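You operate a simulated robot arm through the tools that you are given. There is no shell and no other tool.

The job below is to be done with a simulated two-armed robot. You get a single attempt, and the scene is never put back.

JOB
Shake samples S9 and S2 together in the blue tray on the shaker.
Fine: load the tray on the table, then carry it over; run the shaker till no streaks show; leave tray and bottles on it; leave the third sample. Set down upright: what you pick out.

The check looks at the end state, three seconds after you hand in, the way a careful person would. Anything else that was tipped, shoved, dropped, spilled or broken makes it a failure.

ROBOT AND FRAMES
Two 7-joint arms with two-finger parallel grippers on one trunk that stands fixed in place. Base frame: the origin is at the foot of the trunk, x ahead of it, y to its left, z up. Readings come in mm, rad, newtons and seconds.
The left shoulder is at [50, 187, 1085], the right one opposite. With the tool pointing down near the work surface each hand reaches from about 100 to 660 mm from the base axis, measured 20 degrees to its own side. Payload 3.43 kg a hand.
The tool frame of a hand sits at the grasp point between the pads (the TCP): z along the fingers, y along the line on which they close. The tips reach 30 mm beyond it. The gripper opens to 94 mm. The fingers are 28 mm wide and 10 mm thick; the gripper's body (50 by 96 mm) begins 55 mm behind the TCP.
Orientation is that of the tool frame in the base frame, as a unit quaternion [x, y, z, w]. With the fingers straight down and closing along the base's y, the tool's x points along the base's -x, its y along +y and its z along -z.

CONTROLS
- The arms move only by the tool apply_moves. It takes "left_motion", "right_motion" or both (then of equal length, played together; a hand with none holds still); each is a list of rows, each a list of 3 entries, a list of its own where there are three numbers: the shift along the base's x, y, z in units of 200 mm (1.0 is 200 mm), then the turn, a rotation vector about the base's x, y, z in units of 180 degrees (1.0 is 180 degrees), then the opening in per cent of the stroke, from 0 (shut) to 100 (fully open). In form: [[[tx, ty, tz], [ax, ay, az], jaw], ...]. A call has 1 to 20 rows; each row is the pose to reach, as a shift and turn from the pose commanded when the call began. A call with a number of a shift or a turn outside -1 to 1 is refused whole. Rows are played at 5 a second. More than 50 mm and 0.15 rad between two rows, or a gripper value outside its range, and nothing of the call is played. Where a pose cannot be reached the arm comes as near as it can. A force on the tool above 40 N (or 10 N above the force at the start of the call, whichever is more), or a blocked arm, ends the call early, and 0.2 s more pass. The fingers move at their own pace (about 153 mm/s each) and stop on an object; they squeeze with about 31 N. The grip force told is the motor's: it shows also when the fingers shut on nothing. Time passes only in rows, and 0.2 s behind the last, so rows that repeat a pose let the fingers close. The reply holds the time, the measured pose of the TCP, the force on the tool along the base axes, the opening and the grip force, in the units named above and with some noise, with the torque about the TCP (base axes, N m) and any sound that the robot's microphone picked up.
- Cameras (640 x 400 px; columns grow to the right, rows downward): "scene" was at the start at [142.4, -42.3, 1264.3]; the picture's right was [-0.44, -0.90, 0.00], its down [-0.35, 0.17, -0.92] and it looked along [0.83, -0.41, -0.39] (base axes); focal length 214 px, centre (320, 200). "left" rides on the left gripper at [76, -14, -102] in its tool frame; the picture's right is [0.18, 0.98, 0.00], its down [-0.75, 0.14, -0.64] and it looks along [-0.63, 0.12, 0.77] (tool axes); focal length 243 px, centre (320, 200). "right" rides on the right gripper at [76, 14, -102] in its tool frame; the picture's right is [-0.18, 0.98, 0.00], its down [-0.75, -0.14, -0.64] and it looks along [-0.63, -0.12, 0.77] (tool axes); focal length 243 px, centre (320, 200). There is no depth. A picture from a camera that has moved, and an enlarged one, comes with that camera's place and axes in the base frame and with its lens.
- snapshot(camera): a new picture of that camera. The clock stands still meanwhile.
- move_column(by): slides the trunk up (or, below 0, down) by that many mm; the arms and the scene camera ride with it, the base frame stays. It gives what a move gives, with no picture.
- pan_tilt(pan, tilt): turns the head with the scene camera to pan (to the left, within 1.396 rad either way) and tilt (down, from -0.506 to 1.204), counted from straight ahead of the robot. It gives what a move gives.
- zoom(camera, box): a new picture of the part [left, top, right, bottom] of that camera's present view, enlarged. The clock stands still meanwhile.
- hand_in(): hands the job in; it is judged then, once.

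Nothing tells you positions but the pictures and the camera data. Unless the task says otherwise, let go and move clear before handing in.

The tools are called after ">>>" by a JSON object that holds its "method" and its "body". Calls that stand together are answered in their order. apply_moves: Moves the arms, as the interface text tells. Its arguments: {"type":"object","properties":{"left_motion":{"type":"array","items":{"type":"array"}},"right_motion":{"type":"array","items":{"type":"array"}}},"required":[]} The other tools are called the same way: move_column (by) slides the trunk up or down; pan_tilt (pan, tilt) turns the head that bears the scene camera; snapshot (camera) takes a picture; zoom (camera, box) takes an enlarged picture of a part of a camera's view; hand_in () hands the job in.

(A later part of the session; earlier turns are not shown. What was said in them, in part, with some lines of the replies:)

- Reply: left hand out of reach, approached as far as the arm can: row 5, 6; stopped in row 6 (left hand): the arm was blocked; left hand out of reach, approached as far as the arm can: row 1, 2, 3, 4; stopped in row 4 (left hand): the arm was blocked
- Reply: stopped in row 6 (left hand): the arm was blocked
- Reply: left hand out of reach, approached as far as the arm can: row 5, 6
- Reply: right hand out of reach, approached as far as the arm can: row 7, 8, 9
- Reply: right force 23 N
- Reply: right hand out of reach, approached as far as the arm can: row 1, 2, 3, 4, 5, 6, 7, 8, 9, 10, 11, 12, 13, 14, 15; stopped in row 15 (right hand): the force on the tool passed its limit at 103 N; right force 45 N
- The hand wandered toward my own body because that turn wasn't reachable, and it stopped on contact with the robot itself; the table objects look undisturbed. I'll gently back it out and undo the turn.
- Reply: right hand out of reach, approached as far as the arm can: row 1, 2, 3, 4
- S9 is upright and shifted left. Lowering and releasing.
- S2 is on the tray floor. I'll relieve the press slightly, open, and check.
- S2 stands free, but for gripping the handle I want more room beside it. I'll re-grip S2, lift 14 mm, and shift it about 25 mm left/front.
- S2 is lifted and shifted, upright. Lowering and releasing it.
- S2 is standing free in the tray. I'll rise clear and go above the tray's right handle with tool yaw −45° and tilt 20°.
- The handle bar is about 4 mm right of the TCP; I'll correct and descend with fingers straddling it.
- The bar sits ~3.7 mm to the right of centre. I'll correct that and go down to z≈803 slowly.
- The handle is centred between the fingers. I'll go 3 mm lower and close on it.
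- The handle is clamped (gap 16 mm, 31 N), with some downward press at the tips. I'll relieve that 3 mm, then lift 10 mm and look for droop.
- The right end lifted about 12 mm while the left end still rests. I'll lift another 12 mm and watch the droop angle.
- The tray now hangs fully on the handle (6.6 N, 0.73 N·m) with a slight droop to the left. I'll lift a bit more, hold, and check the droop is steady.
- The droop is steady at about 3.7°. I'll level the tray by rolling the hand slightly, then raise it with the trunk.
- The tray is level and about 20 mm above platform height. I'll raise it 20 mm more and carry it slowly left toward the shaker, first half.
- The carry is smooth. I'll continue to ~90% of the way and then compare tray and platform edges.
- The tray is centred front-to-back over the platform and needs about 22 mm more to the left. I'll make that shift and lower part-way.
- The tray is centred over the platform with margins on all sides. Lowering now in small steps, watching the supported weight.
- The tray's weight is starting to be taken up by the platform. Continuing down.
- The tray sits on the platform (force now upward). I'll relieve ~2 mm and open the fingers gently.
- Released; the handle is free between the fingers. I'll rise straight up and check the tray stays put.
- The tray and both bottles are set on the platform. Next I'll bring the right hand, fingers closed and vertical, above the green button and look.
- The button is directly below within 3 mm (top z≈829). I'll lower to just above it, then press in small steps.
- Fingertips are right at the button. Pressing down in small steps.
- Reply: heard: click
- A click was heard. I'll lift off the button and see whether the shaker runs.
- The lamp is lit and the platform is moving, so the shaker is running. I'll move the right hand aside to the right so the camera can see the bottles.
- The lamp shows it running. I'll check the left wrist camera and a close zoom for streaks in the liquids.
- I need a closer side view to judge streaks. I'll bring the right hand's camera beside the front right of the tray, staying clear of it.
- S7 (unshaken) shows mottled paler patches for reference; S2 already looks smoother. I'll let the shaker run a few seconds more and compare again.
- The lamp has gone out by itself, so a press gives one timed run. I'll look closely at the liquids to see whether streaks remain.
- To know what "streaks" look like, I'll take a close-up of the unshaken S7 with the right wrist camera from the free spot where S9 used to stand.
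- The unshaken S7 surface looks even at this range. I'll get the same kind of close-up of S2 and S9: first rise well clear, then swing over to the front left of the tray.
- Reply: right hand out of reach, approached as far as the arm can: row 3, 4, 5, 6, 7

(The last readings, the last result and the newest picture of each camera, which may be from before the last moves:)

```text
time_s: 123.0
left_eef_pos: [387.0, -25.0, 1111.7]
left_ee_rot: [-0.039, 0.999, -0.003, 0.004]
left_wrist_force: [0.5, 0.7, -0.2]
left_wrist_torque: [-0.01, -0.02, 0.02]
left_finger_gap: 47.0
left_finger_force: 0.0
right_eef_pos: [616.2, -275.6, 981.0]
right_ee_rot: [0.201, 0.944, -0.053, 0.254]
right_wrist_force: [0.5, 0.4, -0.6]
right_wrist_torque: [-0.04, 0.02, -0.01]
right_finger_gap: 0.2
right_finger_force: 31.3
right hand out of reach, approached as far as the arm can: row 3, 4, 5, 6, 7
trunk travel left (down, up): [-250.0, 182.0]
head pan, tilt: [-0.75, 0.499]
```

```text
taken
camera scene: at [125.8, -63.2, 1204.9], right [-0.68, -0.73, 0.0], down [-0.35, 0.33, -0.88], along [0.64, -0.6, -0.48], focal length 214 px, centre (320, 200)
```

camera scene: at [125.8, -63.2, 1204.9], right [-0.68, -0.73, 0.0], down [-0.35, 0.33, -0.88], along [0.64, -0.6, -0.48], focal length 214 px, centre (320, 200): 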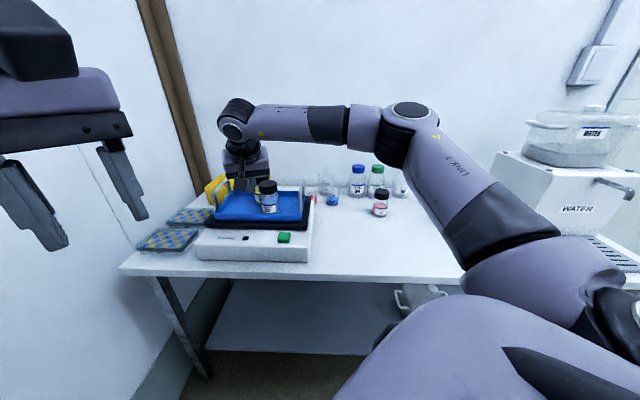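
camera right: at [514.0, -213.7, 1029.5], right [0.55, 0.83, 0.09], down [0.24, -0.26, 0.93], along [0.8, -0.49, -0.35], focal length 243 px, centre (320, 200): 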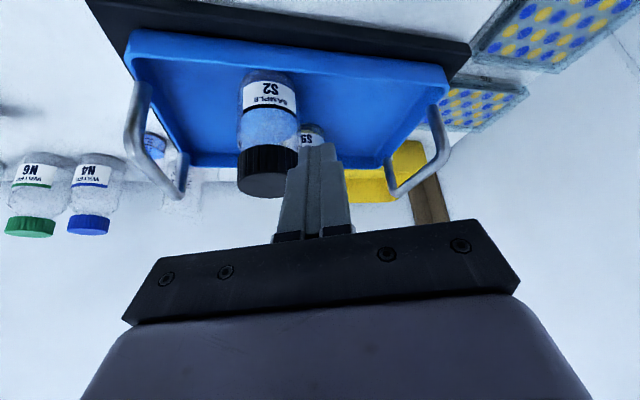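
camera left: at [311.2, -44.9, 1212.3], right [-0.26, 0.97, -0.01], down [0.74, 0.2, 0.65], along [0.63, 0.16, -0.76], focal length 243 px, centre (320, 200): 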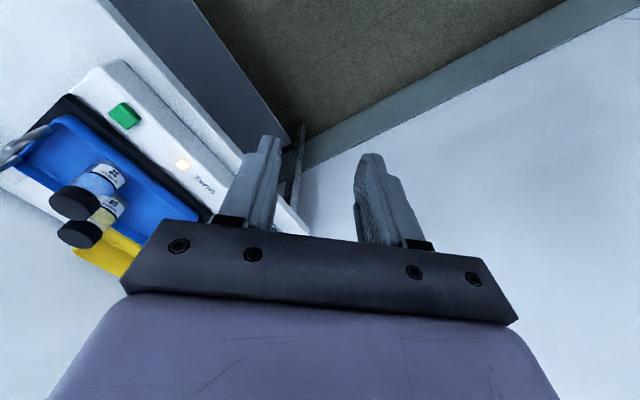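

>>> {"method": "apply_moves", "body": {"right_motion": [[[0, 0, 0], [0, 0, 0], 60], [[0, 0, 0], [0, 0, 0], 95], [[0, 0, 0], [0, 0, 0], 95]]}}

>>> {"method": "snapshot", "body": {"camera": "right"}}

>>> {"method": "zoom", "body": {"camera": "right", "box": [225, 60, 345, 170]}}

>>> {"method": "zoom", "body": {"camera": "right", "box": [235, 80, 305, 150]}}

>>> {"method": "zoom", "body": {"camera": "right", "box": [285, 110, 345, 170]}}

```text
time_s: 123.8
left_eef_pos: [387.7, -25.0, 1111.3]
left_ee_rot: [-0.039, 0.999, -0.003, 0.004]
left_wrist_force: [0.0, -0.4, 0.2]
left_wrist_torque: [0.0, 0.01, 0.06]
left_finger_gap: 46.9
left_finger_force: 0.0
right_eef_pos: [614.9, -275.5, 981.2]
right_ee_rot: [0.201, 0.945, -0.053, 0.253]
right_wrist_force: [0.5, 0.2, 0.4]
right_wrist_torque: [0.03, -0.02, -0.04]
right_finger_gap: 89.4
right_finger_force: 0.1
trunk travel left (down, up): [-250.0, 182.0]
head pan, tilt: [-0.75, 0.499]
```

```text
taken
camera right: at [514.0, -213.8, 1029.7], right [0.55, 0.83, 0.09], down [0.24, -0.26, 0.93], along [0.8, -0.49, -0.35], focal length 243 px, centre (320, 200)
```

right: 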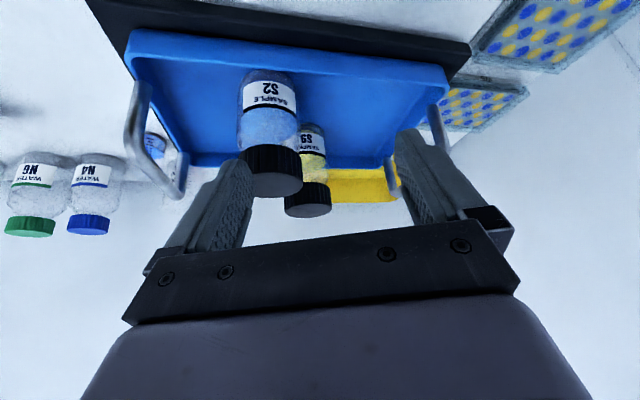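

```text
3.64 times, centred on (285, 115) of right
camera zoom: at [514.0, -213.8, 1029.7], right [0.55, 0.83, 0.09], down [0.24, -0.26, 0.93], along [0.8, -0.49, -0.35], focal length 882 px, centre (447, 509)
```

zoom: 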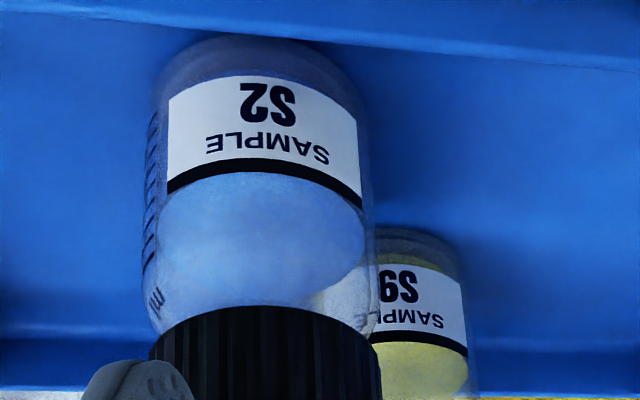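

```text
5.71 times, centred on (270, 115) of right
camera zoom: at [514.0, -213.8, 1029.7], right [0.55, 0.83, 0.09], down [0.24, -0.26, 0.93], along [0.8, -0.49, -0.35], focal length 1386 px, centre (606, 686)
```

zoom: 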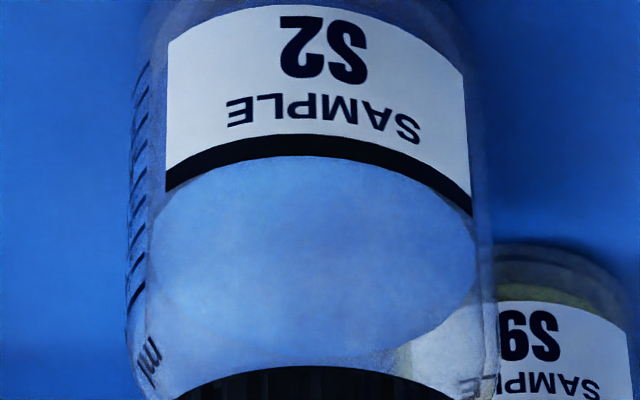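

```text
6.67 times, centred on (315, 140) of right
camera zoom: at [514.0, -213.8, 1029.7], right [0.55, 0.83, 0.09], down [0.24, -0.26, 0.93], along [0.8, -0.49, -0.35], focal length 1618 px, centre (353, 600)
```

zoom: 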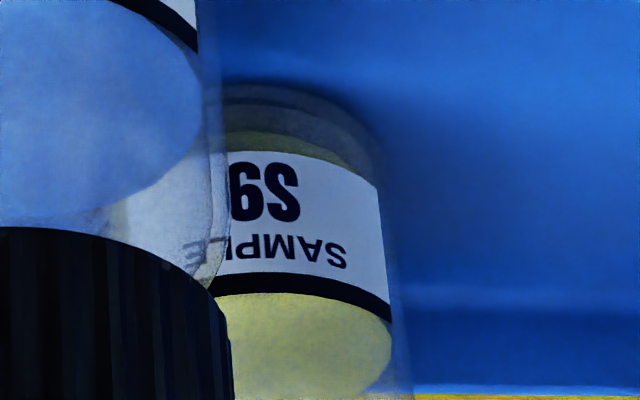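

Both surfaces look even, but I have no clear "streaky" reference, so I'll run another cycle and compare. First I return above the button with the tool vertical and fingers closed.

>>> {"method": "apply_moves", "body": {"right_motion": [[[-0.1, 0.1, 0.1], [0, 0, 0], 95], [[-0.2, 0.15, 0.15], [0.0158, 0.023, -0.019], 50], [[-0.3, 0.1, 0.15], [0.0316, 0.046, -0.038], 10], [[-0.35, 0.0, 0.15], [0.0475, 0.0691, -0.057], 0], [[-0.37, -0.08, 0.1], [0.0633, 0.0921, -0.076], 0], [[-0.383, -0.14, 0.0], [0.0791, 0.1151, -0.095], 0], [[-0.383, -0.178, -0.15], [0.0949, 0.1381, -0.114], 0], [[-0.383, -0.178, -0.25], [0.0949, 0.1381, -0.114], 0], [[-0.383, -0.178, -0.25], [0.0949, 0.1381, -0.114], 0]]}}

>>> {"method": "snapshot", "body": {"camera": "right"}}

```text
time_s: 125.8
left_eef_pos: [387.0, -25.1, 1111.6]
left_ee_rot: [-0.038, 0.999, -0.003, 0.004]
left_wrist_force: [-0.8, -1.1, -0.3]
left_wrist_torque: [-0.01, -0.01, -0.03]
left_finger_gap: 47.2
left_finger_force: 0.1
right_eef_pos: [540.6, -306.1, 931.8]
right_ee_rot: [0.383, 0.924, -0.001, 0.0]
right_wrist_force: [0.0, -1.2, 0.2]
right_wrist_torque: [-0.01, -0.02, -0.01]
right_finger_gap: 0.1
right_finger_force: 31.6
trunk travel left (down, up): [-250.0, 182.0]
head pan, tilt: [-0.75, 0.499]
```

```text
taken
camera right: at [495.5, -241.5, 1034.1], right [0.83, 0.56, 0.0], down [0.43, -0.63, 0.64], along [0.36, -0.53, -0.77], focal length 243 px, centre (320, 200)
```

right: 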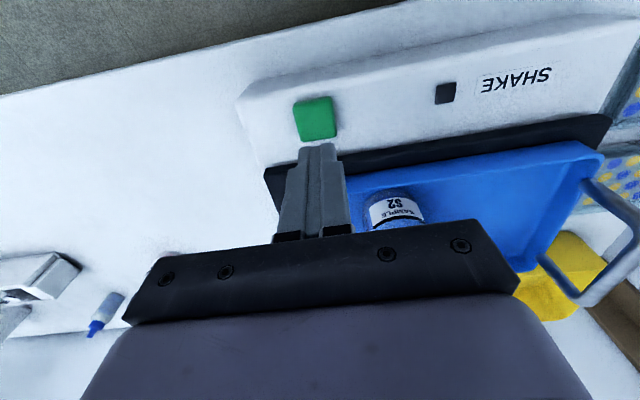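

>>> {"method": "apply_moves", "body": {"right_motion": [[[-0.005, -0.028, -0.1], [0, 0, 0], 0], [[-0.005, -0.028, -0.22], [0, 0, 0], 0], [[-0.005, -0.028, -0.31], [0, 0, 0], 0], [[-0.005, -0.028, -0.335], [0, 0, 0], 0], [[-0.005, -0.028, -0.355], [0, 0, 0], 0], [[-0.005, -0.028, -0.36], [0, 0, 0], 0]]}}

```text
time_s: 127.2
left_eef_pos: [387.2, -24.3, 1111.5]
left_ee_rot: [-0.039, 0.999, -0.003, 0.003]
left_wrist_force: [-0.5, -0.2, 1.0]
left_wrist_torque: [0.04, 0.0, 0.03]
left_finger_gap: 47.0
left_finger_force: 0.0
right_eef_pos: [537.7, -311.8, 863.2]
right_ee_rot: [0.383, 0.924, 0.0, 0.0]
right_wrist_force: [1.3, 0.4, 0.7]
right_wrist_torque: [0.04, -0.01, 0.0]
right_finger_gap: 0.0
right_finger_force: 30.8
trunk travel left (down, up): [-250.0, 182.0]
head pan, tilt: [-0.75, 0.499]
```

>>> {"method": "apply_moves", "body": {"right_motion": [[[0, 0, -0.01], [0, 0, 0], 0], [[0, 0, -0.02], [0, 0, 0], 0], [[0, 0, -0.02], [0, 0, 0], 0]]}}

```text
time_s: 128.0
left_eef_pos: [386.2, -24.8, 1112.2]
left_ee_rot: [-0.038, 0.999, -0.003, 0.005]
left_wrist_force: [-0.1, -0.2, 0.3]
left_wrist_torque: [-0.01, 0.02, 0.0]
left_finger_gap: 47.2
left_finger_force: 0.0
right_eef_pos: [538.0, -311.8, 860.3]
right_ee_rot: [0.384, 0.923, 0.0, 0.001]
right_wrist_force: [-3.2, -3.0, 7.0]
right_wrist_torque: [-0.09, 0.09, 0.0]
right_finger_gap: 0.0
right_finger_force: 31.0
trunk travel left (down, up): [-250.0, 182.0]
head pan, tilt: [-0.75, 0.499]
heard: click
```

Click heard again. I'll lift off and check the lamp and motion.

>>> {"method": "apply_moves", "body": {"right_motion": [[[0, 0, 0.05], [0, 0, 0], 0], [[0, 0, 0.15], [0, 0, 0], 0], [[0, 0, 0.3], [0, 0, 0], 0], [[-0.1, 0.05, 0.4], [0, 0, 0], 0], [[-0.3, 0.05, 0.4], [0, 0, 0], 0], [[-0.5, -0.02, 0.4], [0, 0, 0], 0], [[-0.7, -0.1, 0.4], [0, 0, 0], 0], [[-0.85, -0.2, 0.4], [0, 0, 0], 0]]}}

>>> {"method": "zoom", "body": {"camera": "scene", "box": [180, 140, 360, 275]}}

>>> {"method": "zoom", "body": {"camera": "scene", "box": [250, 178, 290, 215]}}

>>> {"method": "zoom", "body": {"camera": "left", "box": [70, 160, 130, 215]}}

```text
time_s: 129.8
left_eef_pos: [387.6, -25.1, 1112.1]
left_ee_rot: [-0.039, 0.999, -0.004, 0.003]
left_wrist_force: [0.1, 0.1, 0.7]
left_wrist_torque: [0.03, 0.02, 0.01]
left_finger_gap: 47.0
left_finger_force: 0.0
right_eef_pos: [366.5, -352.7, 934.6]
right_ee_rot: [0.383, 0.924, -0.001, -0.001]
right_wrist_force: [-0.1, 0.0, 0.1]
right_wrist_torque: [-0.05, 0.02, -0.01]
right_finger_gap: 0.1
right_finger_force: 31.4
trunk travel left (down, up): [-250.0, 182.0]
head pan, tilt: [-0.75, 0.499]
```

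```text
2.96 times, centred on (270, 208) of scene
camera zoom: at [125.7, -63.4, 1204.9], right [-0.68, -0.73, 0.0], down [-0.35, 0.33, -0.88], along [0.64, -0.6, -0.48], focal length 636 px, centre (468, 178)
```

zoom: 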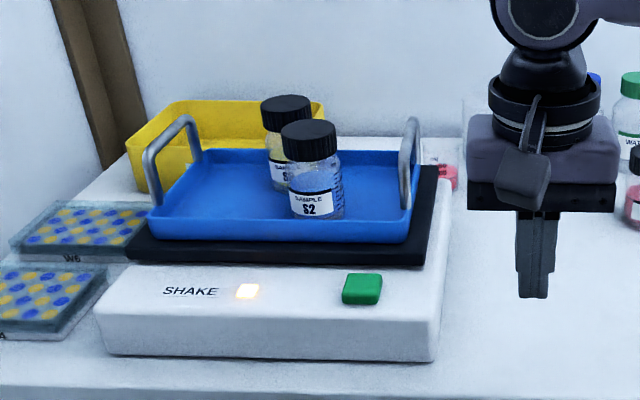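

```text
10.81 times, centred on (270, 196) of scene
camera zoom: at [125.7, -63.4, 1204.9], right [-0.68, -0.73, 0.0], down [-0.35, 0.33, -0.88], along [0.64, -0.6, -0.48], focal length 2319 px, centre (860, 238)
```

zoom: 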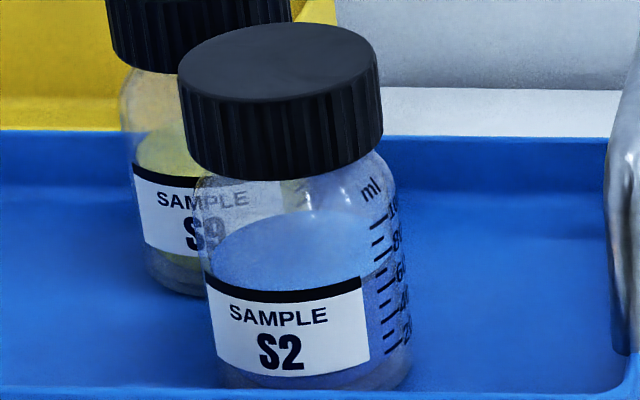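

```text
7.27 times, centred on (100, 188) of left
camera zoom: at [311.0, -45.0, 1212.4], right [-0.26, 0.97, -0.01], down [0.74, 0.2, 0.65], along [0.63, 0.16, -0.76], focal length 1764 px, centre (1920, 291)
```

zoom: 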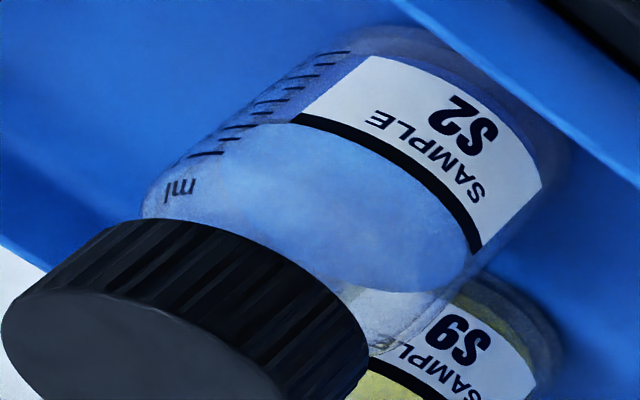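

The shaker is running again (lamp lit). I'll wait and watch for it to end.

>>> {"method": "apply_moves", "body": {"right_motion": [[[0, 0, 0], [0, 0, 0], 0], [[0, 0, 0], [0, 0, 0], 0], [[0, 0, 0], [0, 0, 0], 0], [[0, 0, 0], [0, 0, 0], 0], [[0, 0, 0], [0, 0, 0], 0], [[0, 0, 0], [0, 0, 0], 0], [[0, 0, 0], [0, 0, 0], 0], [[0, 0, 0], [0, 0, 0], 0], [[0, 0, 0], [0, 0, 0], 0], [[0, 0, 0], [0, 0, 0], 0]]}}

>>> {"method": "zoom", "body": {"camera": "scene", "box": [210, 165, 310, 255]}}

>>> {"method": "apply_moves", "body": {"right_motion": [[[0, 0, 0], [0, 0, 0], 0], [[0, 0, 0], [0, 0, 0], 0], [[0, 0, 0], [0, 0, 0], 0], [[0, 0, 0], [0, 0, 0], 0], [[0, 0, 0], [0, 0, 0], 0], [[0, 0, 0], [0, 0, 0], 0], [[0, 0, 0], [0, 0, 0], 0], [[0, 0, 0], [0, 0, 0], 0]]}}

>>> {"method": "zoom", "body": {"camera": "scene", "box": [210, 165, 310, 255]}}

```text
time_s: 132.0
left_eef_pos: [387.5, -24.6, 1111.7]
left_ee_rot: [-0.038, 0.999, -0.004, 0.003]
left_wrist_force: [0.3, 0.0, 0.3]
left_wrist_torque: [0.0, -0.01, -0.01]
left_finger_gap: 47.0
left_finger_force: 0.1
right_eef_pos: [367.0, -351.7, 934.9]
right_ee_rot: [0.382, 0.924, 0.0, -0.001]
right_wrist_force: [-0.3, -0.7, 0.2]
right_wrist_torque: [-0.05, 0.01, 0.03]
right_finger_gap: 0.0
right_finger_force: 30.8
trunk travel left (down, up): [-250.0, 182.0]
head pan, tilt: [-0.75, 0.499]
```

```text
4.44 times, centred on (260, 210) of scene
camera zoom: at [125.8, -63.3, 1204.9], right [-0.68, -0.73, 0.0], down [-0.35, 0.33, -0.88], along [0.64, -0.6, -0.48], focal length 953 px, centre (587, 156)
```

zoom: 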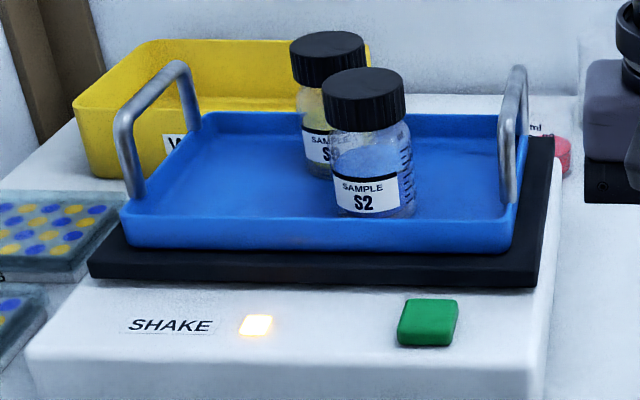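

```text
time_s: 133.8
left_eef_pos: [387.2, -24.2, 1111.7]
left_ee_rot: [-0.039, 0.999, -0.003, 0.004]
left_wrist_force: [-0.3, 0.8, -0.4]
left_wrist_torque: [0.01, 0.0, 0.0]
left_finger_gap: 47.1
left_finger_force: 0.0
right_eef_pos: [366.6, -351.1, 934.3]
right_ee_rot: [0.383, 0.924, -0.001, -0.001]
right_wrist_force: [-0.2, 0.9, -0.2]
right_wrist_torque: [0.01, 0.01, 0.01]
right_finger_gap: 0.0
right_finger_force: 30.9
trunk travel left (down, up): [-250.0, 182.0]
head pan, tilt: [-0.75, 0.499]
```

```text
4.44 times, centred on (260, 210) of scene
camera zoom: at [125.8, -63.3, 1204.9], right [-0.68, -0.73, 0.0], down [-0.35, 0.33, -0.88], along [0.64, -0.6, -0.48], focal length 953 px, centre (587, 156)
```

zoom: 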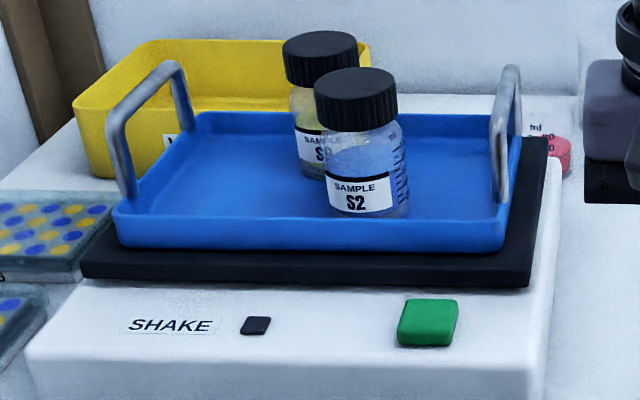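

>>> {"method": "zoom", "body": {"camera": "scene", "box": [375, 200, 387, 216]}}

>>> {"method": "zoom", "body": {"camera": "scene", "box": [260, 198, 280, 214]}}

>>> {"method": "zoom", "body": {"camera": "left", "box": [76, 165, 116, 200]}}

>>> {"method": "zoom", "body": {"camera": "left", "box": [78, 190, 128, 230]}}

```text
16.00 times, centred on (381, 208) of scene
camera zoom: at [125.8, -63.3, 1204.9], right [-0.68, -0.73, 0.0], down [-0.35, 0.33, -0.88], along [0.64, -0.6, -0.48], focal length 3432 px, centre (-656, 72)
```

zoom: 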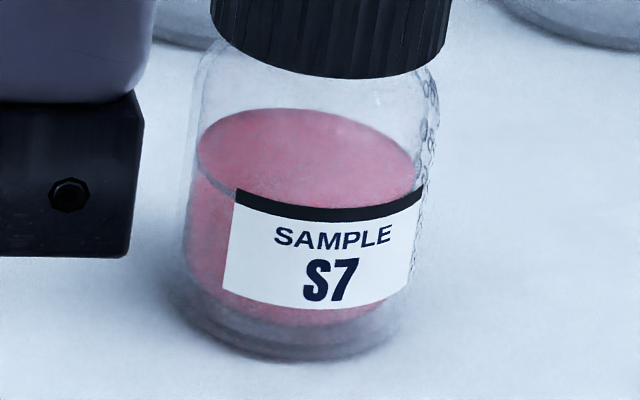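

```text
16.00 times, centred on (270, 206) of scene
camera zoom: at [125.8, -63.3, 1204.9], right [-0.68, -0.73, 0.0], down [-0.35, 0.33, -0.88], along [0.64, -0.6, -0.48], focal length 3432 px, centre (1120, 104)
```

zoom: 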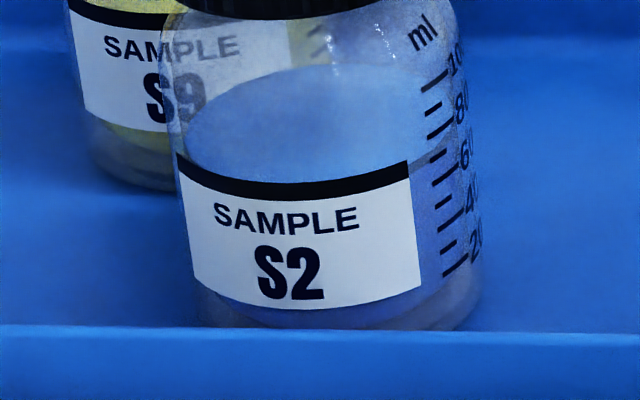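

```text
11.43 times, centred on (96, 182) of left
camera zoom: at [311.2, -44.9, 1212.3], right [-0.26, 0.97, -0.01], down [0.74, 0.2, 0.65], along [0.63, 0.16, -0.76], focal length 2773 px, centre (2880, 400)
```

zoom: 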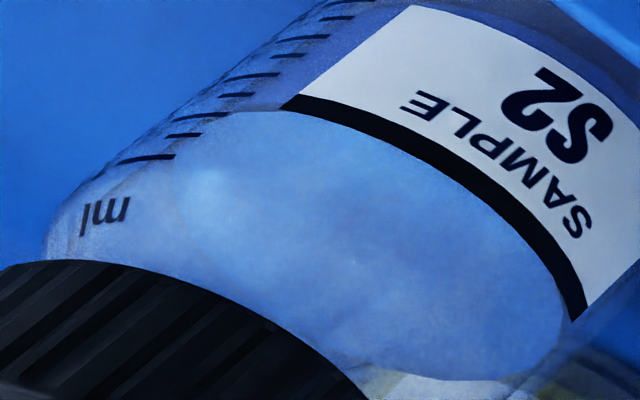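

```text
10.00 times, centred on (103, 210) of left
camera zoom: at [311.2, -44.9, 1212.3], right [-0.26, 0.97, -0.01], down [0.74, 0.2, 0.65], along [0.63, 0.16, -0.76], focal length 2426 px, centre (2490, 100)
```

zoom: 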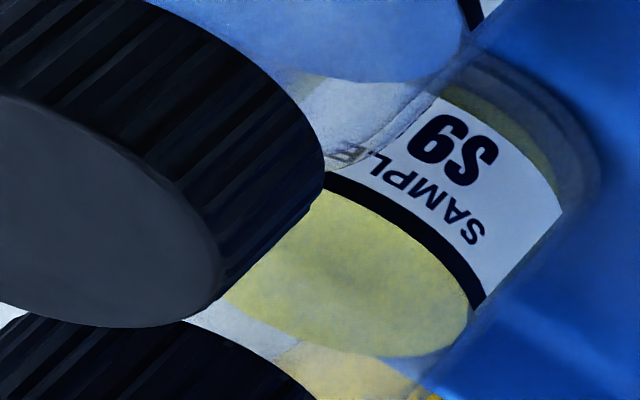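

The lamp went off again after ~6 s, and both liquids look even. For certainty I'll give one more run, going back over the button.

>>> {"method": "apply_moves", "body": {"right_motion": [[[0.2, 0.05, 0], [0, 0, 0], 0], [[0.4, 0.1, 0], [0, 0, 0], 0], [[0.6, 0.15, 0], [0, 0, 0], 0], [[0.78, 0.18, 0], [0, 0, 0], 0], [[0.857, 0.197, -0.05], [0, 0, 0], 0], [[0.857, 0.197, -0.2], [0, 0, 0], 0], [[0.857, 0.197, -0.31], [0, 0, 0], 0], [[0.857, 0.197, -0.345], [0, 0, 0], 0], [[0.857, 0.197, -0.345], [0, 0, 0], 0]]}}

>>> {"method": "snapshot", "body": {"camera": "right"}}

>>> {"method": "zoom", "body": {"camera": "scene", "box": [180, 140, 360, 275]}}

```text
time_s: 135.8
left_eef_pos: [387.2, -23.5, 1110.9]
left_ee_rot: [-0.039, 0.999, -0.003, 0.004]
left_wrist_force: [0.1, -0.2, 0.1]
left_wrist_torque: [0.0, 0.02, 0.02]
left_finger_gap: 46.7
left_finger_force: 0.2
right_eef_pos: [538.8, -311.9, 867.4]
right_ee_rot: [0.384, 0.923, 0.0, -0.001]
right_wrist_force: [0.0, -0.1, -0.1]
right_wrist_torque: [0.02, 0.0, 0.04]
right_finger_gap: 0.2
right_finger_force: 31.0
trunk travel left (down, up): [-250.0, 182.0]
head pan, tilt: [-0.75, 0.499]
```

```text
taken
camera right: at [493.9, -247.2, 968.3], right [0.83, 0.56, 0.0], down [0.43, -0.63, 0.64], along [0.36, -0.53, -0.77], focal length 243 px, centre (320, 200)
```

right: 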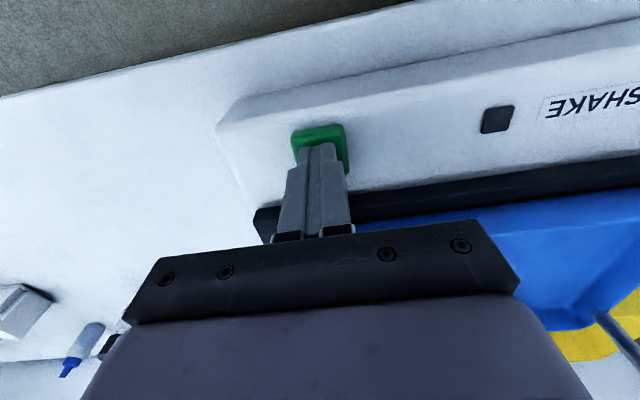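

```text
2.96 times, centred on (270, 208) of scene
camera zoom: at [125.8, -63.3, 1204.9], right [-0.68, -0.73, 0.0], down [-0.35, 0.33, -0.88], along [0.64, -0.6, -0.48], focal length 636 px, centre (468, 178)
```

zoom: 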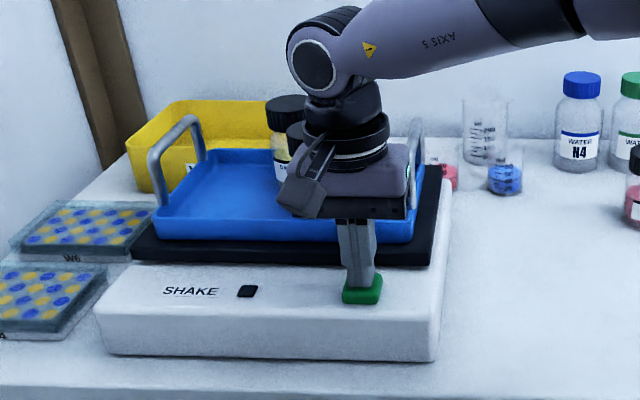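

The hand is just above the button. Pressing again.

>>> {"method": "apply_moves", "body": {"right_motion": [[[0, 0, -0.015], [0, 0, 0], 0], [[0, 0, -0.028], [0, 0, 0], 0], [[0, 0, -0.038], [0, 0, 0], 0], [[0, 0, -0.038], [0, 0, 0], 0]]}}

>>> {"method": "apply_moves", "body": {"right_motion": [[[0, 0, 0.05], [0, 0, 0], 0], [[0, 0, 0.15], [0, 0, 0], 0], [[0, 0, 0.3], [0, 0, 0], 0], [[-0.1, 0.05, 0.4], [0, 0, 0], 0], [[-0.3, 0.05, 0.4], [0, 0, 0], 0], [[-0.5, -0.02, 0.4], [0, 0, 0], 0], [[-0.7, -0.1, 0.4], [0, 0, 0], 0], [[-0.85, -0.2, 0.4], [0, 0, 0], 0]]}}

>>> {"method": "zoom", "body": {"camera": "scene", "box": [180, 140, 360, 275]}}

```text
time_s: 136.8
left_eef_pos: [386.4, -23.9, 1110.8]
left_ee_rot: [-0.038, 0.999, -0.003, 0.004]
left_wrist_force: [0.4, 0.5, -0.2]
left_wrist_torque: [0.0, -0.01, 0.0]
left_finger_gap: 47.0
left_finger_force: 0.1
right_eef_pos: [537.9, -311.6, 861.6]
right_ee_rot: [0.382, 0.924, 0.0, 0.0]
right_wrist_force: [-0.5, 0.0, 2.0]
right_wrist_torque: [0.05, -0.02, -0.02]
right_finger_gap: 0.1
right_finger_force: 31.3
trunk travel left (down, up): [-250.0, 182.0]
head pan, tilt: [-0.75, 0.499]
heard: click
```

```text
time_s: 138.6
left_eef_pos: [387.5, -25.0, 1111.2]
left_ee_rot: [-0.038, 0.999, -0.004, 0.004]
left_wrist_force: [-0.8, 0.2, -0.5]
left_wrist_torque: [-0.01, 0.01, -0.05]
left_finger_gap: 46.9
left_finger_force: 0.0
right_eef_pos: [370.0, -349.5, 942.9]
right_ee_rot: [0.383, 0.924, -0.001, 0.0]
right_wrist_force: [0.2, 0.8, -0.8]
right_wrist_torque: [0.0, -0.02, -0.02]
right_finger_gap: 0.2
right_finger_force: 31.0
trunk travel left (down, up): [-250.0, 182.0]
head pan, tilt: [-0.75, 0.499]
```

```text
2.96 times, centred on (270, 208) of scene
camera zoom: at [125.7, -63.4, 1205.0], right [-0.68, -0.73, 0.0], down [-0.35, 0.33, -0.88], along [0.64, -0.6, -0.48], focal length 636 px, centre (468, 178)
```

zoom: 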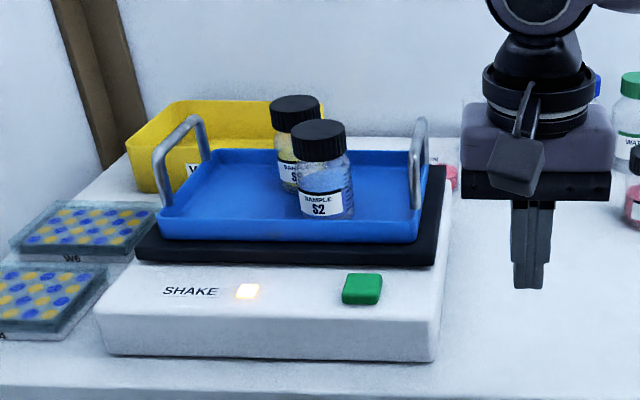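

The third run is on. I'll wait for it to finish.

>>> {"method": "apply_moves", "body": {"right_motion": [[[0, 0, 0], [0, 0, 0], 0], [[0, 0, 0], [0, 0, 0], 0], [[0, 0, 0], [0, 0, 0], 0], [[0, 0, 0], [0, 0, 0], 0], [[0, 0, 0], [0, 0, 0], 0], [[0, 0, 0], [0, 0, 0], 0], [[0, 0, 0], [0, 0, 0], 0], [[0, 0, 0], [0, 0, 0], 0], [[0, 0, 0], [0, 0, 0], 0], [[0, 0, 0], [0, 0, 0], 0], [[0, 0, 0], [0, 0, 0], 0], [[0, 0, 0], [0, 0, 0], 0], [[0, 0, 0], [0, 0, 0], 0], [[0, 0, 0], [0, 0, 0], 0], [[0, 0, 0], [0, 0, 0], 0], [[0, 0, 0], [0, 0, 0], 0], [[0, 0, 0], [0, 0, 0], 0], [[0, 0, 0], [0, 0, 0], 0], [[0, 0, 0], [0, 0, 0], 0], [[0, 0, 0], [0, 0, 0], 0]]}}

>>> {"method": "apply_moves", "body": {"right_motion": [[[0, 0, 0], [0, 0, 0], 0], [[0, 0, 0], [0, 0, 0], 0], [[0, 0, 0], [0, 0, 0], 0], [[0, 0, 0], [0, 0, 0], 0], [[0, 0, 0], [0, 0, 0], 0], [[0, 0, 0], [0, 0, 0], 0]]}}

>>> {"method": "zoom", "body": {"camera": "scene", "box": [180, 140, 360, 275]}}

>>> {"method": "zoom", "body": {"camera": "left", "box": [78, 190, 128, 230]}}

>>> {"method": "zoom", "body": {"camera": "left", "box": [70, 160, 130, 215]}}

```text
time_s: 142.8
left_eef_pos: [386.5, -25.5, 1111.6]
left_ee_rot: [-0.038, 0.999, -0.004, 0.003]
left_wrist_force: [-0.7, 0.1, -0.2]
left_wrist_torque: [0.0, -0.01, 0.02]
left_finger_gap: 47.1
left_finger_force: 0.0
right_eef_pos: [369.9, -349.8, 942.7]
right_ee_rot: [0.383, 0.924, 0.0, 0.0]
right_wrist_force: [-0.2, 1.2, -0.3]
right_wrist_torque: [0.0, 0.02, -0.01]
right_finger_gap: 0.0
right_finger_force: 30.4
trunk travel left (down, up): [-250.0, 182.0]
head pan, tilt: [-0.75, 0.499]
```

```text
time_s: 144.2
left_eef_pos: [386.8, -25.7, 1112.1]
left_ee_rot: [-0.038, 0.999, -0.003, 0.004]
left_wrist_force: [-0.9, 0.5, 0.0]
left_wrist_torque: [0.01, -0.01, -0.02]
left_finger_gap: 46.9
left_finger_force: 0.1
right_eef_pos: [369.7, -349.2, 942.6]
right_ee_rot: [0.383, 0.924, -0.001, -0.001]
right_wrist_force: [-0.2, 0.8, -0.4]
right_wrist_torque: [-0.01, -0.02, 0.01]
right_finger_gap: 0.0
right_finger_force: 30.8
trunk travel left (down, up): [-250.0, 182.0]
head pan, tilt: [-0.75, 0.499]
```

```text
2.96 times, centred on (270, 208) of scene
camera zoom: at [125.8, -63.3, 1204.9], right [-0.68, -0.73, 0.0], down [-0.35, 0.33, -0.88], along [0.64, -0.6, -0.48], focal length 636 px, centre (468, 178)
```

zoom: 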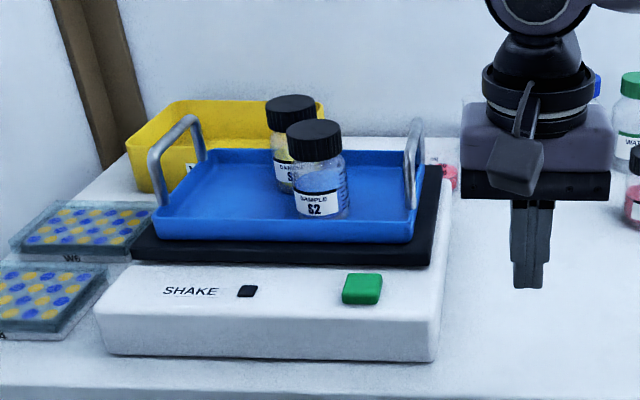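

```text
10.00 times, centred on (103, 210) of left
camera zoom: at [311.2, -44.9, 1212.3], right [-0.26, 0.97, -0.01], down [0.74, 0.2, 0.65], along [0.63, 0.16, -0.76], focal length 2426 px, centre (2490, 100)
```

zoom: 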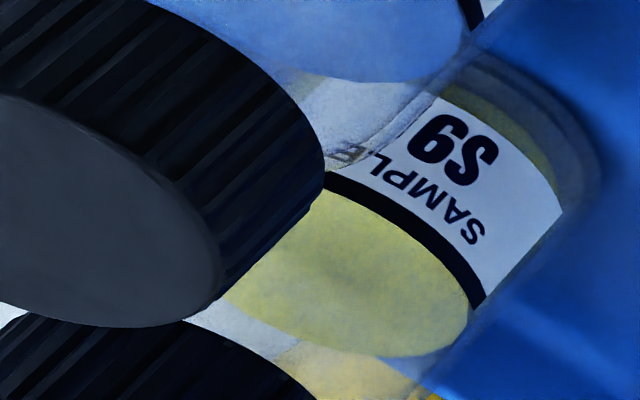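

```text
7.27 times, centred on (100, 188) of left
camera zoom: at [311.2, -44.9, 1212.3], right [-0.26, 0.97, -0.01], down [0.74, 0.2, 0.65], along [0.63, 0.16, -0.76], focal length 1764 px, centre (1920, 291)
```

zoom: 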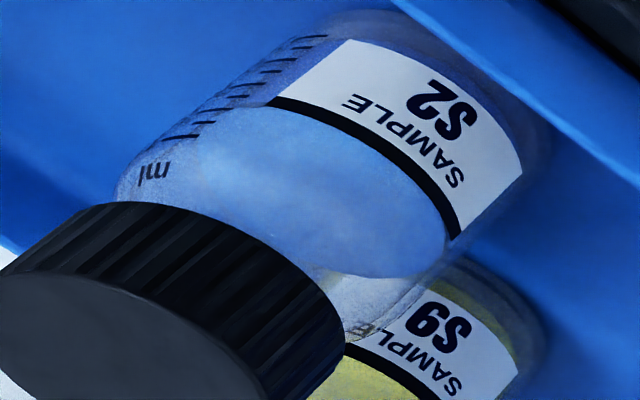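

The views are identical after each run — no visible change or streaks. For a last comparison I'll get a close look at S7's side with the right camera again.

>>> {"method": "apply_moves", "body": {"right_motion": [[[0.1, -0.14, 0], [-0.0136, -0.0197, 0.0163], 0], [[0.2, -0.28, 0], [-0.0271, -0.0395, 0.0326], 0], [[0.3, -0.42, 0], [-0.0407, -0.0592, 0.0489], 0], [[0.4, -0.56, 0], [-0.0542, -0.0789, 0.0651], 0], [[0.5, -0.72, -0.03], [-0.0678, -0.0986, 0.0814], 0], [[0.6, -0.87, -0.1], [-0.0813, -0.1184, 0.0977], 0], [[0.7, -1.0, -0.25], [-0.0949, -0.1381, 0.114], 0], [[0.7, -1.0, -0.25], [-0.0949, -0.1381, 0.114], 0]]}}

>>> {"method": "snapshot", "body": {"camera": "right"}}

```text
time_s: 146.0
left_eef_pos: [388.4, -24.2, 1110.6]
left_ee_rot: [-0.038, 0.999, -0.003, 0.004]
left_wrist_force: [-0.4, -0.8, -0.6]
left_wrist_torque: [0.01, 0.02, 0.02]
left_finger_gap: 46.6
left_finger_force: 0.0
right_eef_pos: [510.9, -554.9, 892.4]
right_ee_rot: [0.201, 0.944, -0.055, 0.254]
right_wrist_force: [0.0, 0.4, -0.4]
right_wrist_torque: [0.03, 0.02, -0.02]
right_finger_gap: 0.0
right_finger_force: 30.6
trunk travel left (down, up): [-250.0, 182.0]
head pan, tilt: [-0.75, 0.499]
```

```text
taken
camera right: at [409.4, -493.0, 941.4], right [0.55, 0.83, 0.09], down [0.24, -0.26, 0.93], along [0.8, -0.49, -0.35], focal length 243 px, centre (320, 200)
```

right: 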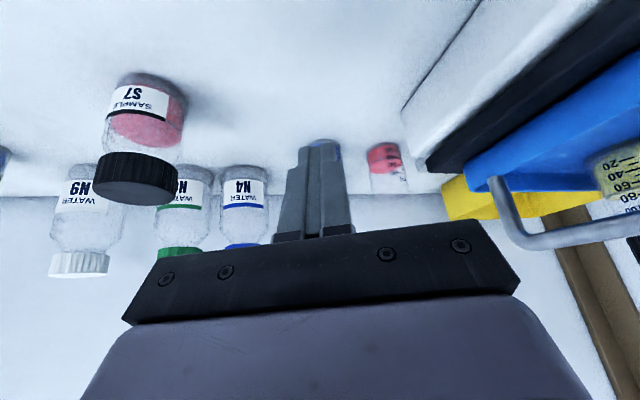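

>>> {"method": "zoom", "body": {"camera": "right", "box": [150, 75, 195, 155]}}

>>> {"method": "zoom", "body": {"camera": "right", "box": [580, 140, 640, 235]}}

>>> {"method": "zoom", "body": {"camera": "right", "box": [105, 70, 195, 155]}}

```text
5.00 times, centred on (172, 115) of right
camera zoom: at [409.4, -493.0, 941.4], right [0.55, 0.83, 0.09], down [0.24, -0.26, 0.93], along [0.8, -0.49, -0.35], focal length 1213 px, centre (1058, 625)
```

zoom: 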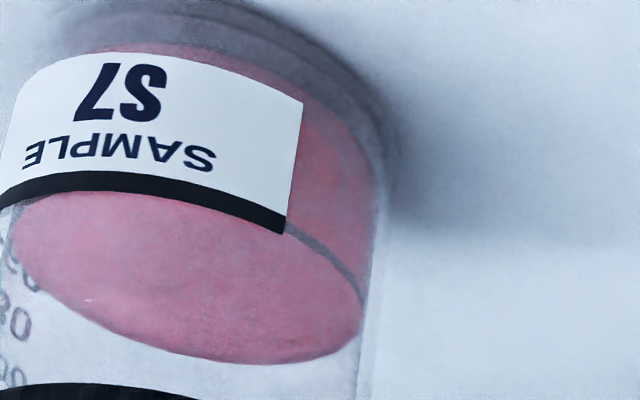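

```text
4.21 times, centred on (610, 188) of right
camera zoom: at [409.4, -493.0, 941.4], right [0.55, 0.83, 0.09], down [0.24, -0.26, 0.93], along [0.8, -0.49, -0.35], focal length 1022 px, centre (-901, 253)
```

zoom: 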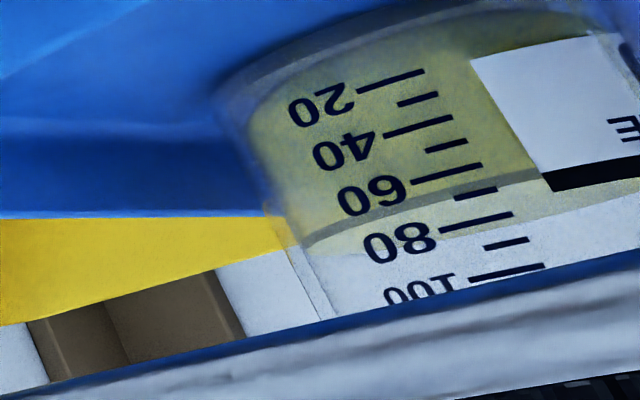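

```text
4.71 times, centred on (150, 112) of right
camera zoom: at [409.4, -493.0, 941.4], right [0.55, 0.83, 0.09], down [0.24, -0.26, 0.93], along [0.8, -0.49, -0.35], focal length 1142 px, centre (1120, 612)
```

zoom: 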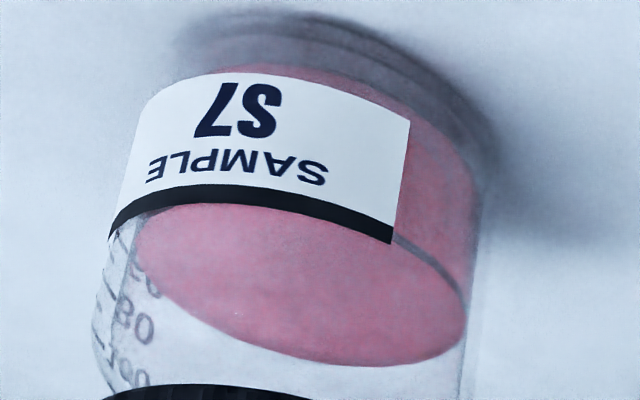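

Through the right camera I can see S9's unlabelled side too: evenly coloured, no streaks. For margin I'll run two more cycles from directly above the button; first moving back there.

>>> {"method": "apply_moves", "body": {"right_motion": [[[-0.05, 0.13, 0.05], [0.0136, 0.0197, -0.0163], 0], [[-0.1, 0.26, 0.1], [0.0271, 0.0395, -0.0326], 0], [[-0.16, 0.39, 0.15], [0.0407, 0.0592, -0.0489], 0], [[-0.22, 0.52, 0.2], [0.0542, 0.0789, -0.0651], 0], [[-0.28, 0.65, 0.25], [0.0678, 0.0986, -0.0814], 0], [[-0.33, 0.78, 0.26], [0.0813, 0.1184, -0.0977], 0], [[-0.355, 0.9, 0.26], [0.0949, 0.1381, -0.114], 0], [[-0.355, 0.9, 0.26], [0.0949, 0.1381, -0.114], 0]]}}

```text
time_s: 147.8
left_eef_pos: [386.2, -25.9, 1111.3]
left_ee_rot: [-0.038, 0.999, -0.003, 0.004]
left_wrist_force: [0.6, -0.1, 0.3]
left_wrist_torque: [-0.02, 0.0, 0.02]
left_finger_gap: 47.0
left_finger_force: 0.0
right_eef_pos: [438.2, -369.8, 945.0]
right_ee_rot: [0.384, 0.923, 0.0, -0.001]
right_wrist_force: [1.4, 0.2, 0.6]
right_wrist_torque: [0.01, -0.02, 0.05]
right_finger_gap: 0.2
right_finger_force: 30.5
trunk travel left (down, up): [-250.0, 182.0]
head pan, tilt: [-0.75, 0.499]
```

>>> {"method": "apply_moves", "body": {"right_motion": [[[0.15, 0.09, 0], [0, 0, 0], 0], [[0.33, 0.19, 0], [0, 0, 0], 0], [[0.5, 0.29, 0], [0, 0, 0], 0], [[0.5, 0.29, -0.15], [0, 0, 0], 0], [[0.5, 0.29, -0.3], [0, 0, 0], 0], [[0.5, 0.29, -0.385], [0, 0, 0], 0], [[0.5, 0.29, -0.405], [0, 0, 0], 0], [[0.5, 0.29, -0.42], [0, 0, 0], 0], [[0.5, 0.29, -0.427], [0, 0, 0], 0]]}}

```text
time_s: 149.8
left_eef_pos: [386.4, -23.9, 1110.9]
left_ee_rot: [-0.038, 0.999, -0.004, 0.005]
left_wrist_force: [-0.1, -0.9, 0.3]
left_wrist_torque: [-0.03, 0.0, 0.01]
left_finger_gap: 46.8
left_finger_force: 0.1
right_eef_pos: [538.5, -314.0, 859.7]
right_ee_rot: [0.383, 0.924, 0.001, 0.003]
right_wrist_force: [0.3, -1.3, 6.9]
right_wrist_torque: [-0.02, 0.05, 0.04]
right_finger_gap: 0.0
right_finger_force: 30.5
trunk travel left (down, up): [-250.0, 182.0]
head pan, tilt: [-0.75, 0.499]
heard: click
```

Clicked. I'll lift 25 mm and wait out this run, watching the lamp.

>>> {"method": "apply_moves", "body": {"right_motion": [[[0, 0, 0.06], [0, 0, 0], 0], [[0, 0, 0.125], [0, 0, 0], 0], [[0, 0, 0.125], [0, 0, 0], 0], [[0, 0, 0.125], [0, 0, 0], 0], [[0, 0, 0.125], [0, 0, 0], 0]]}}

>>> {"method": "zoom", "body": {"camera": "scene", "box": [180, 140, 360, 275]}}

>>> {"method": "apply_moves", "body": {"right_motion": [[[0, 0, 0], [0, 0, 0], 0], [[0, 0, 0], [0, 0, 0], 0], [[0, 0, 0], [0, 0, 0], 0], [[0, 0, 0], [0, 0, 0], 0], [[0, 0, 0], [0, 0, 0], 0], [[0, 0, 0], [0, 0, 0], 0], [[0, 0, 0], [0, 0, 0], 0], [[0, 0, 0], [0, 0, 0], 0], [[0, 0, 0], [0, 0, 0], 0], [[0, 0, 0], [0, 0, 0], 0], [[0, 0, 0], [0, 0, 0], 0], [[0, 0, 0], [0, 0, 0], 0], [[0, 0, 0], [0, 0, 0], 0], [[0, 0, 0], [0, 0, 0], 0], [[0, 0, 0], [0, 0, 0], 0], [[0, 0, 0], [0, 0, 0], 0], [[0, 0, 0], [0, 0, 0], 0], [[0, 0, 0], [0, 0, 0], 0], [[0, 0, 0], [0, 0, 0], 0], [[0, 0, 0], [0, 0, 0], 0]]}}

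>>> {"method": "apply_moves", "body": {"right_motion": [[[0, 0, 0], [0, 0, 0], 0], [[0, 0, 0], [0, 0, 0], 0], [[0, 0, 0], [0, 0, 0], 0], [[0, 0, 0], [0, 0, 0], 0], [[0, 0, 0], [0, 0, 0], 0], [[0, 0, 0], [0, 0, 0], 0], [[0, 0, 0], [0, 0, 0], 0], [[0, 0, 0], [0, 0, 0], 0]]}}

>>> {"method": "zoom", "body": {"camera": "scene", "box": [180, 140, 360, 275]}}

```text
time_s: 151.0
left_eef_pos: [387.0, -24.8, 1112.2]
left_ee_rot: [-0.039, 0.999, -0.003, 0.004]
left_wrist_force: [-0.3, 0.6, 0.6]
left_wrist_torque: [-0.01, 0.0, -0.02]
left_finger_gap: 47.1
left_finger_force: 0.0
right_eef_pos: [537.7, -315.3, 883.8]
right_ee_rot: [0.382, 0.924, -0.001, -0.001]
right_wrist_force: [0.4, 0.1, 0.1]
right_wrist_torque: [0.0, 0.01, -0.03]
right_finger_gap: 0.3
right_finger_force: 30.3
trunk travel left (down, up): [-250.0, 182.0]
head pan, tilt: [-0.75, 0.499]
```

```text
2.96 times, centred on (270, 208) of scene
camera zoom: at [125.8, -63.2, 1204.9], right [-0.68, -0.73, 0.0], down [-0.35, 0.33, -0.88], along [0.64, -0.6, -0.48], focal length 636 px, centre (468, 178)
```

zoom: 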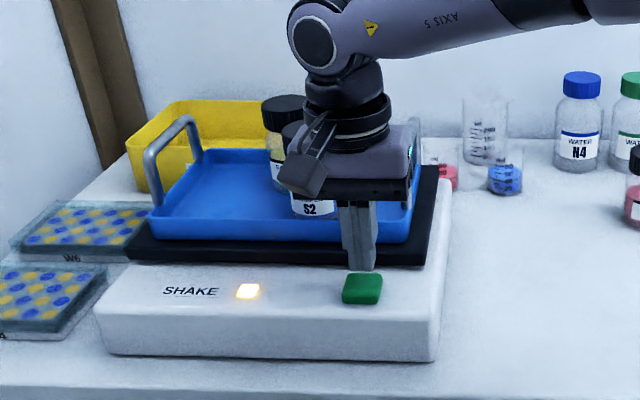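

```text
time_s: 155.2
left_eef_pos: [387.4, -23.6, 1112.0]
left_ee_rot: [-0.038, 0.999, -0.003, 0.004]
left_wrist_force: [0.1, 0.5, 0.6]
left_wrist_torque: [0.01, -0.01, 0.01]
left_finger_gap: 47.4
left_finger_force: 0.1
right_eef_pos: [538.3, -315.0, 883.5]
right_ee_rot: [0.383, 0.924, -0.001, -0.001]
right_wrist_force: [-0.3, 0.9, -0.3]
right_wrist_torque: [0.02, 0.01, -0.02]
right_finger_gap: 0.2
right_finger_force: 30.8
trunk travel left (down, up): [-250.0, 182.0]
head pan, tilt: [-0.75, 0.499]
```

```text
time_s: 157.0
left_eef_pos: [386.4, -24.4, 1111.9]
left_ee_rot: [-0.038, 0.999, -0.004, 0.004]
left_wrist_force: [-1.3, -0.1, -0.5]
left_wrist_torque: [-0.02, 0.0, 0.0]
left_finger_gap: 47.1
left_finger_force: 0.0
right_eef_pos: [538.4, -315.8, 884.1]
right_ee_rot: [0.383, 0.924, -0.001, 0.0]
right_wrist_force: [0.0, -0.5, 0.1]
right_wrist_torque: [-0.03, -0.02, 0.01]
right_finger_gap: 0.2
right_finger_force: 31.1
trunk travel left (down, up): [-250.0, 182.0]
head pan, tilt: [-0.75, 0.499]
```

```text
2.96 times, centred on (270, 208) of scene
camera zoom: at [125.8, -63.3, 1204.9], right [-0.68, -0.73, 0.0], down [-0.35, 0.33, -0.88], along [0.64, -0.6, -0.48], focal length 636 px, centre (468, 178)
```

zoom: 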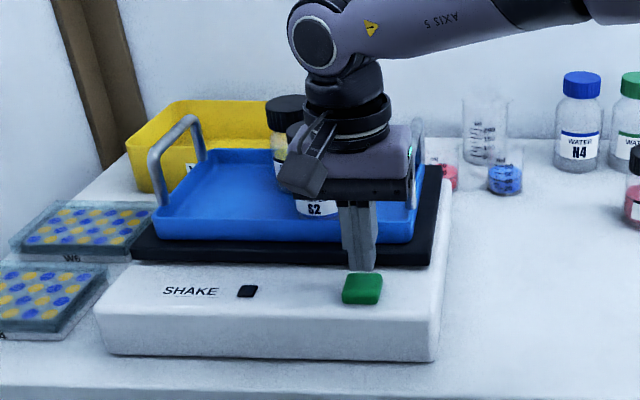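

Four runs done, lamp off, tray and bottles in place and liquids even. I'll withdraw the right hand to a clear position and do a final check.

>>> {"method": "apply_moves", "body": {"right_motion": [[[0, 0, 0.15], [0, 0, 0], 0], [[-0.05, 0.05, 0.3], [0, 0, 0], 0], [[-0.2, 0.05, 0.4], [0, 0, 0], 0], [[-0.4, 0.0, 0.45], [0, 0, 0], 0], [[-0.6, -0.1, 0.5], [0, 0, 0], 0], [[-0.8, -0.2, 0.55], [0, 0, 0], 20], [[-0.98, -0.3, 0.6], [0, 0, 0], 40], [[-0.98, -0.3, 0.6], [0, 0, 0], 40]]}}

>>> {"method": "snapshot", "body": {"camera": "scene"}}

>>> {"method": "zoom", "body": {"camera": "scene", "box": [180, 140, 360, 275]}}

>>> {"method": "zoom", "body": {"camera": "scene", "box": [310, 140, 550, 290]}}

>>> {"method": "zoom", "body": {"camera": "scene", "box": [250, 178, 290, 215]}}

```text
time_s: 158.8
left_eef_pos: [387.2, -25.1, 1111.9]
left_ee_rot: [-0.038, 0.999, -0.003, 0.004]
left_wrist_force: [-0.7, -0.7, -0.3]
left_wrist_torque: [-0.01, 0.0, 0.01]
left_finger_gap: 46.8
left_finger_force: 0.0
right_eef_pos: [342.4, -373.7, 1003.4]
right_ee_rot: [0.383, 0.924, -0.001, 0.0]
right_wrist_force: [0.2, 0.7, -0.2]
right_wrist_torque: [0.02, 0.0, 0.0]
right_finger_gap: 37.6
right_finger_force: 0.1
trunk travel left (down, up): [-250.0, 182.0]
head pan, tilt: [-0.75, 0.499]
```

```text
taken
camera scene: at [125.7, -63.4, 1204.9], right [-0.68, -0.73, 0.0], down [-0.35, 0.33, -0.88], along [0.64, -0.6, -0.48], focal length 214 px, centre (320, 200)
```

scene: 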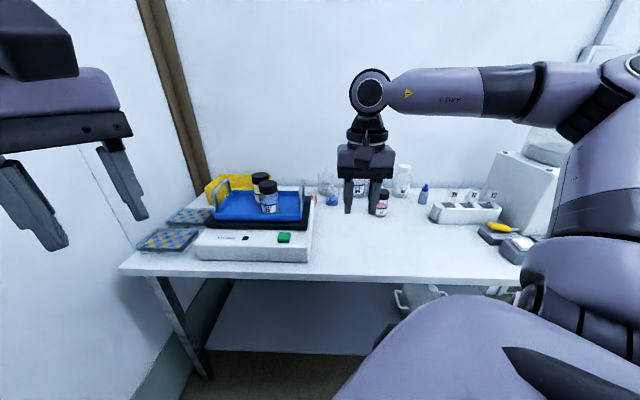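

```text
2.96 times, centred on (270, 208) of scene
camera zoom: at [125.7, -63.4, 1204.9], right [-0.68, -0.73, 0.0], down [-0.35, 0.33, -0.88], along [0.64, -0.6, -0.48], focal length 636 px, centre (468, 178)
```

zoom: 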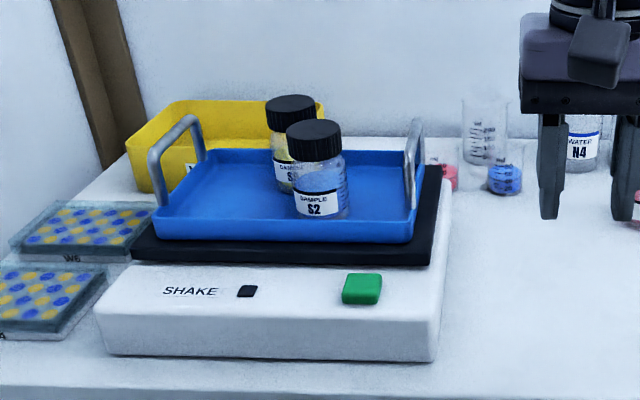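

```text
2.67 times, centred on (430, 215) of scene
camera zoom: at [125.7, -63.4, 1204.9], right [-0.68, -0.73, 0.0], down [-0.35, 0.33, -0.88], along [0.64, -0.6, -0.48], focal length 572 px, centre (27, 160)
```

zoom: 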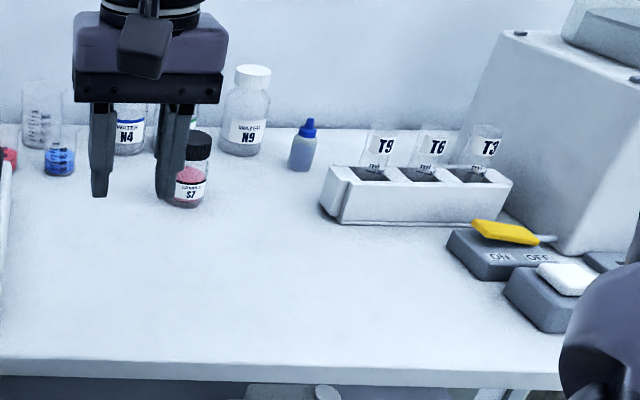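

```text
10.81 times, centred on (270, 196) of scene
camera zoom: at [125.7, -63.4, 1204.9], right [-0.68, -0.73, 0.0], down [-0.35, 0.33, -0.88], along [0.64, -0.6, -0.48], focal length 2319 px, centre (860, 238)
```

zoom: 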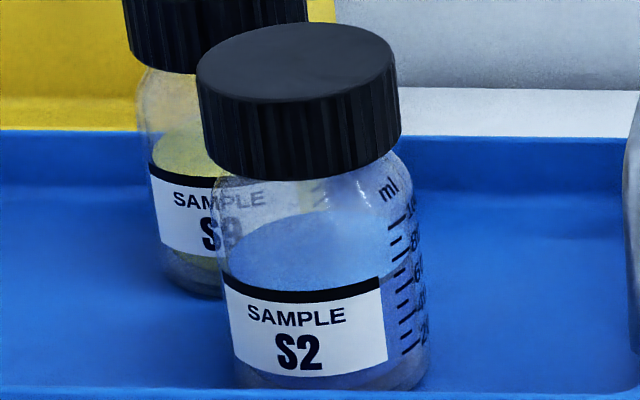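

S9 and S2 stand upright in the blue tray on the stopped shaker. Their liquids look even. S7 and everything else are untouched and both hands are clear, so I'm handing in.

>>> {"method": "hand_in", "body": {}}

```text
The job is handed in.
```

I loaded S9 and S2 into the blue tray, carried it to the shaker, ran the shaker four times, and handed in. Both bottles are upright in the tray on the platform, and the shaker lamp is off. S7 is still on the table where it stood.

- **Streaks:** I saw none in S9 or S2 after the runs, from several close-up angles. I also never clearly saw streaks before shaking, and S7, which I didn't shake, looks just as even. So I can't say which run cleared them, or that streaks were ever visible to me. Each button press runs the shaker for about 6 seconds, so I kept going past the first run for margin.
- **Carry:** The left arm couldn't reach the tray, so the right hand carried it alone by one handle. The tray drooped about 4° when lifted; I levelled it before moving. The bottles didn't tip or shift.
- **One slip:** Early on, a wrist turn went out of reach and the right hand swung back into the robot's own body, stopping at about 103 N. I checked the table afterwards and nothing had been disturbed.

Both hands are clear of the table.
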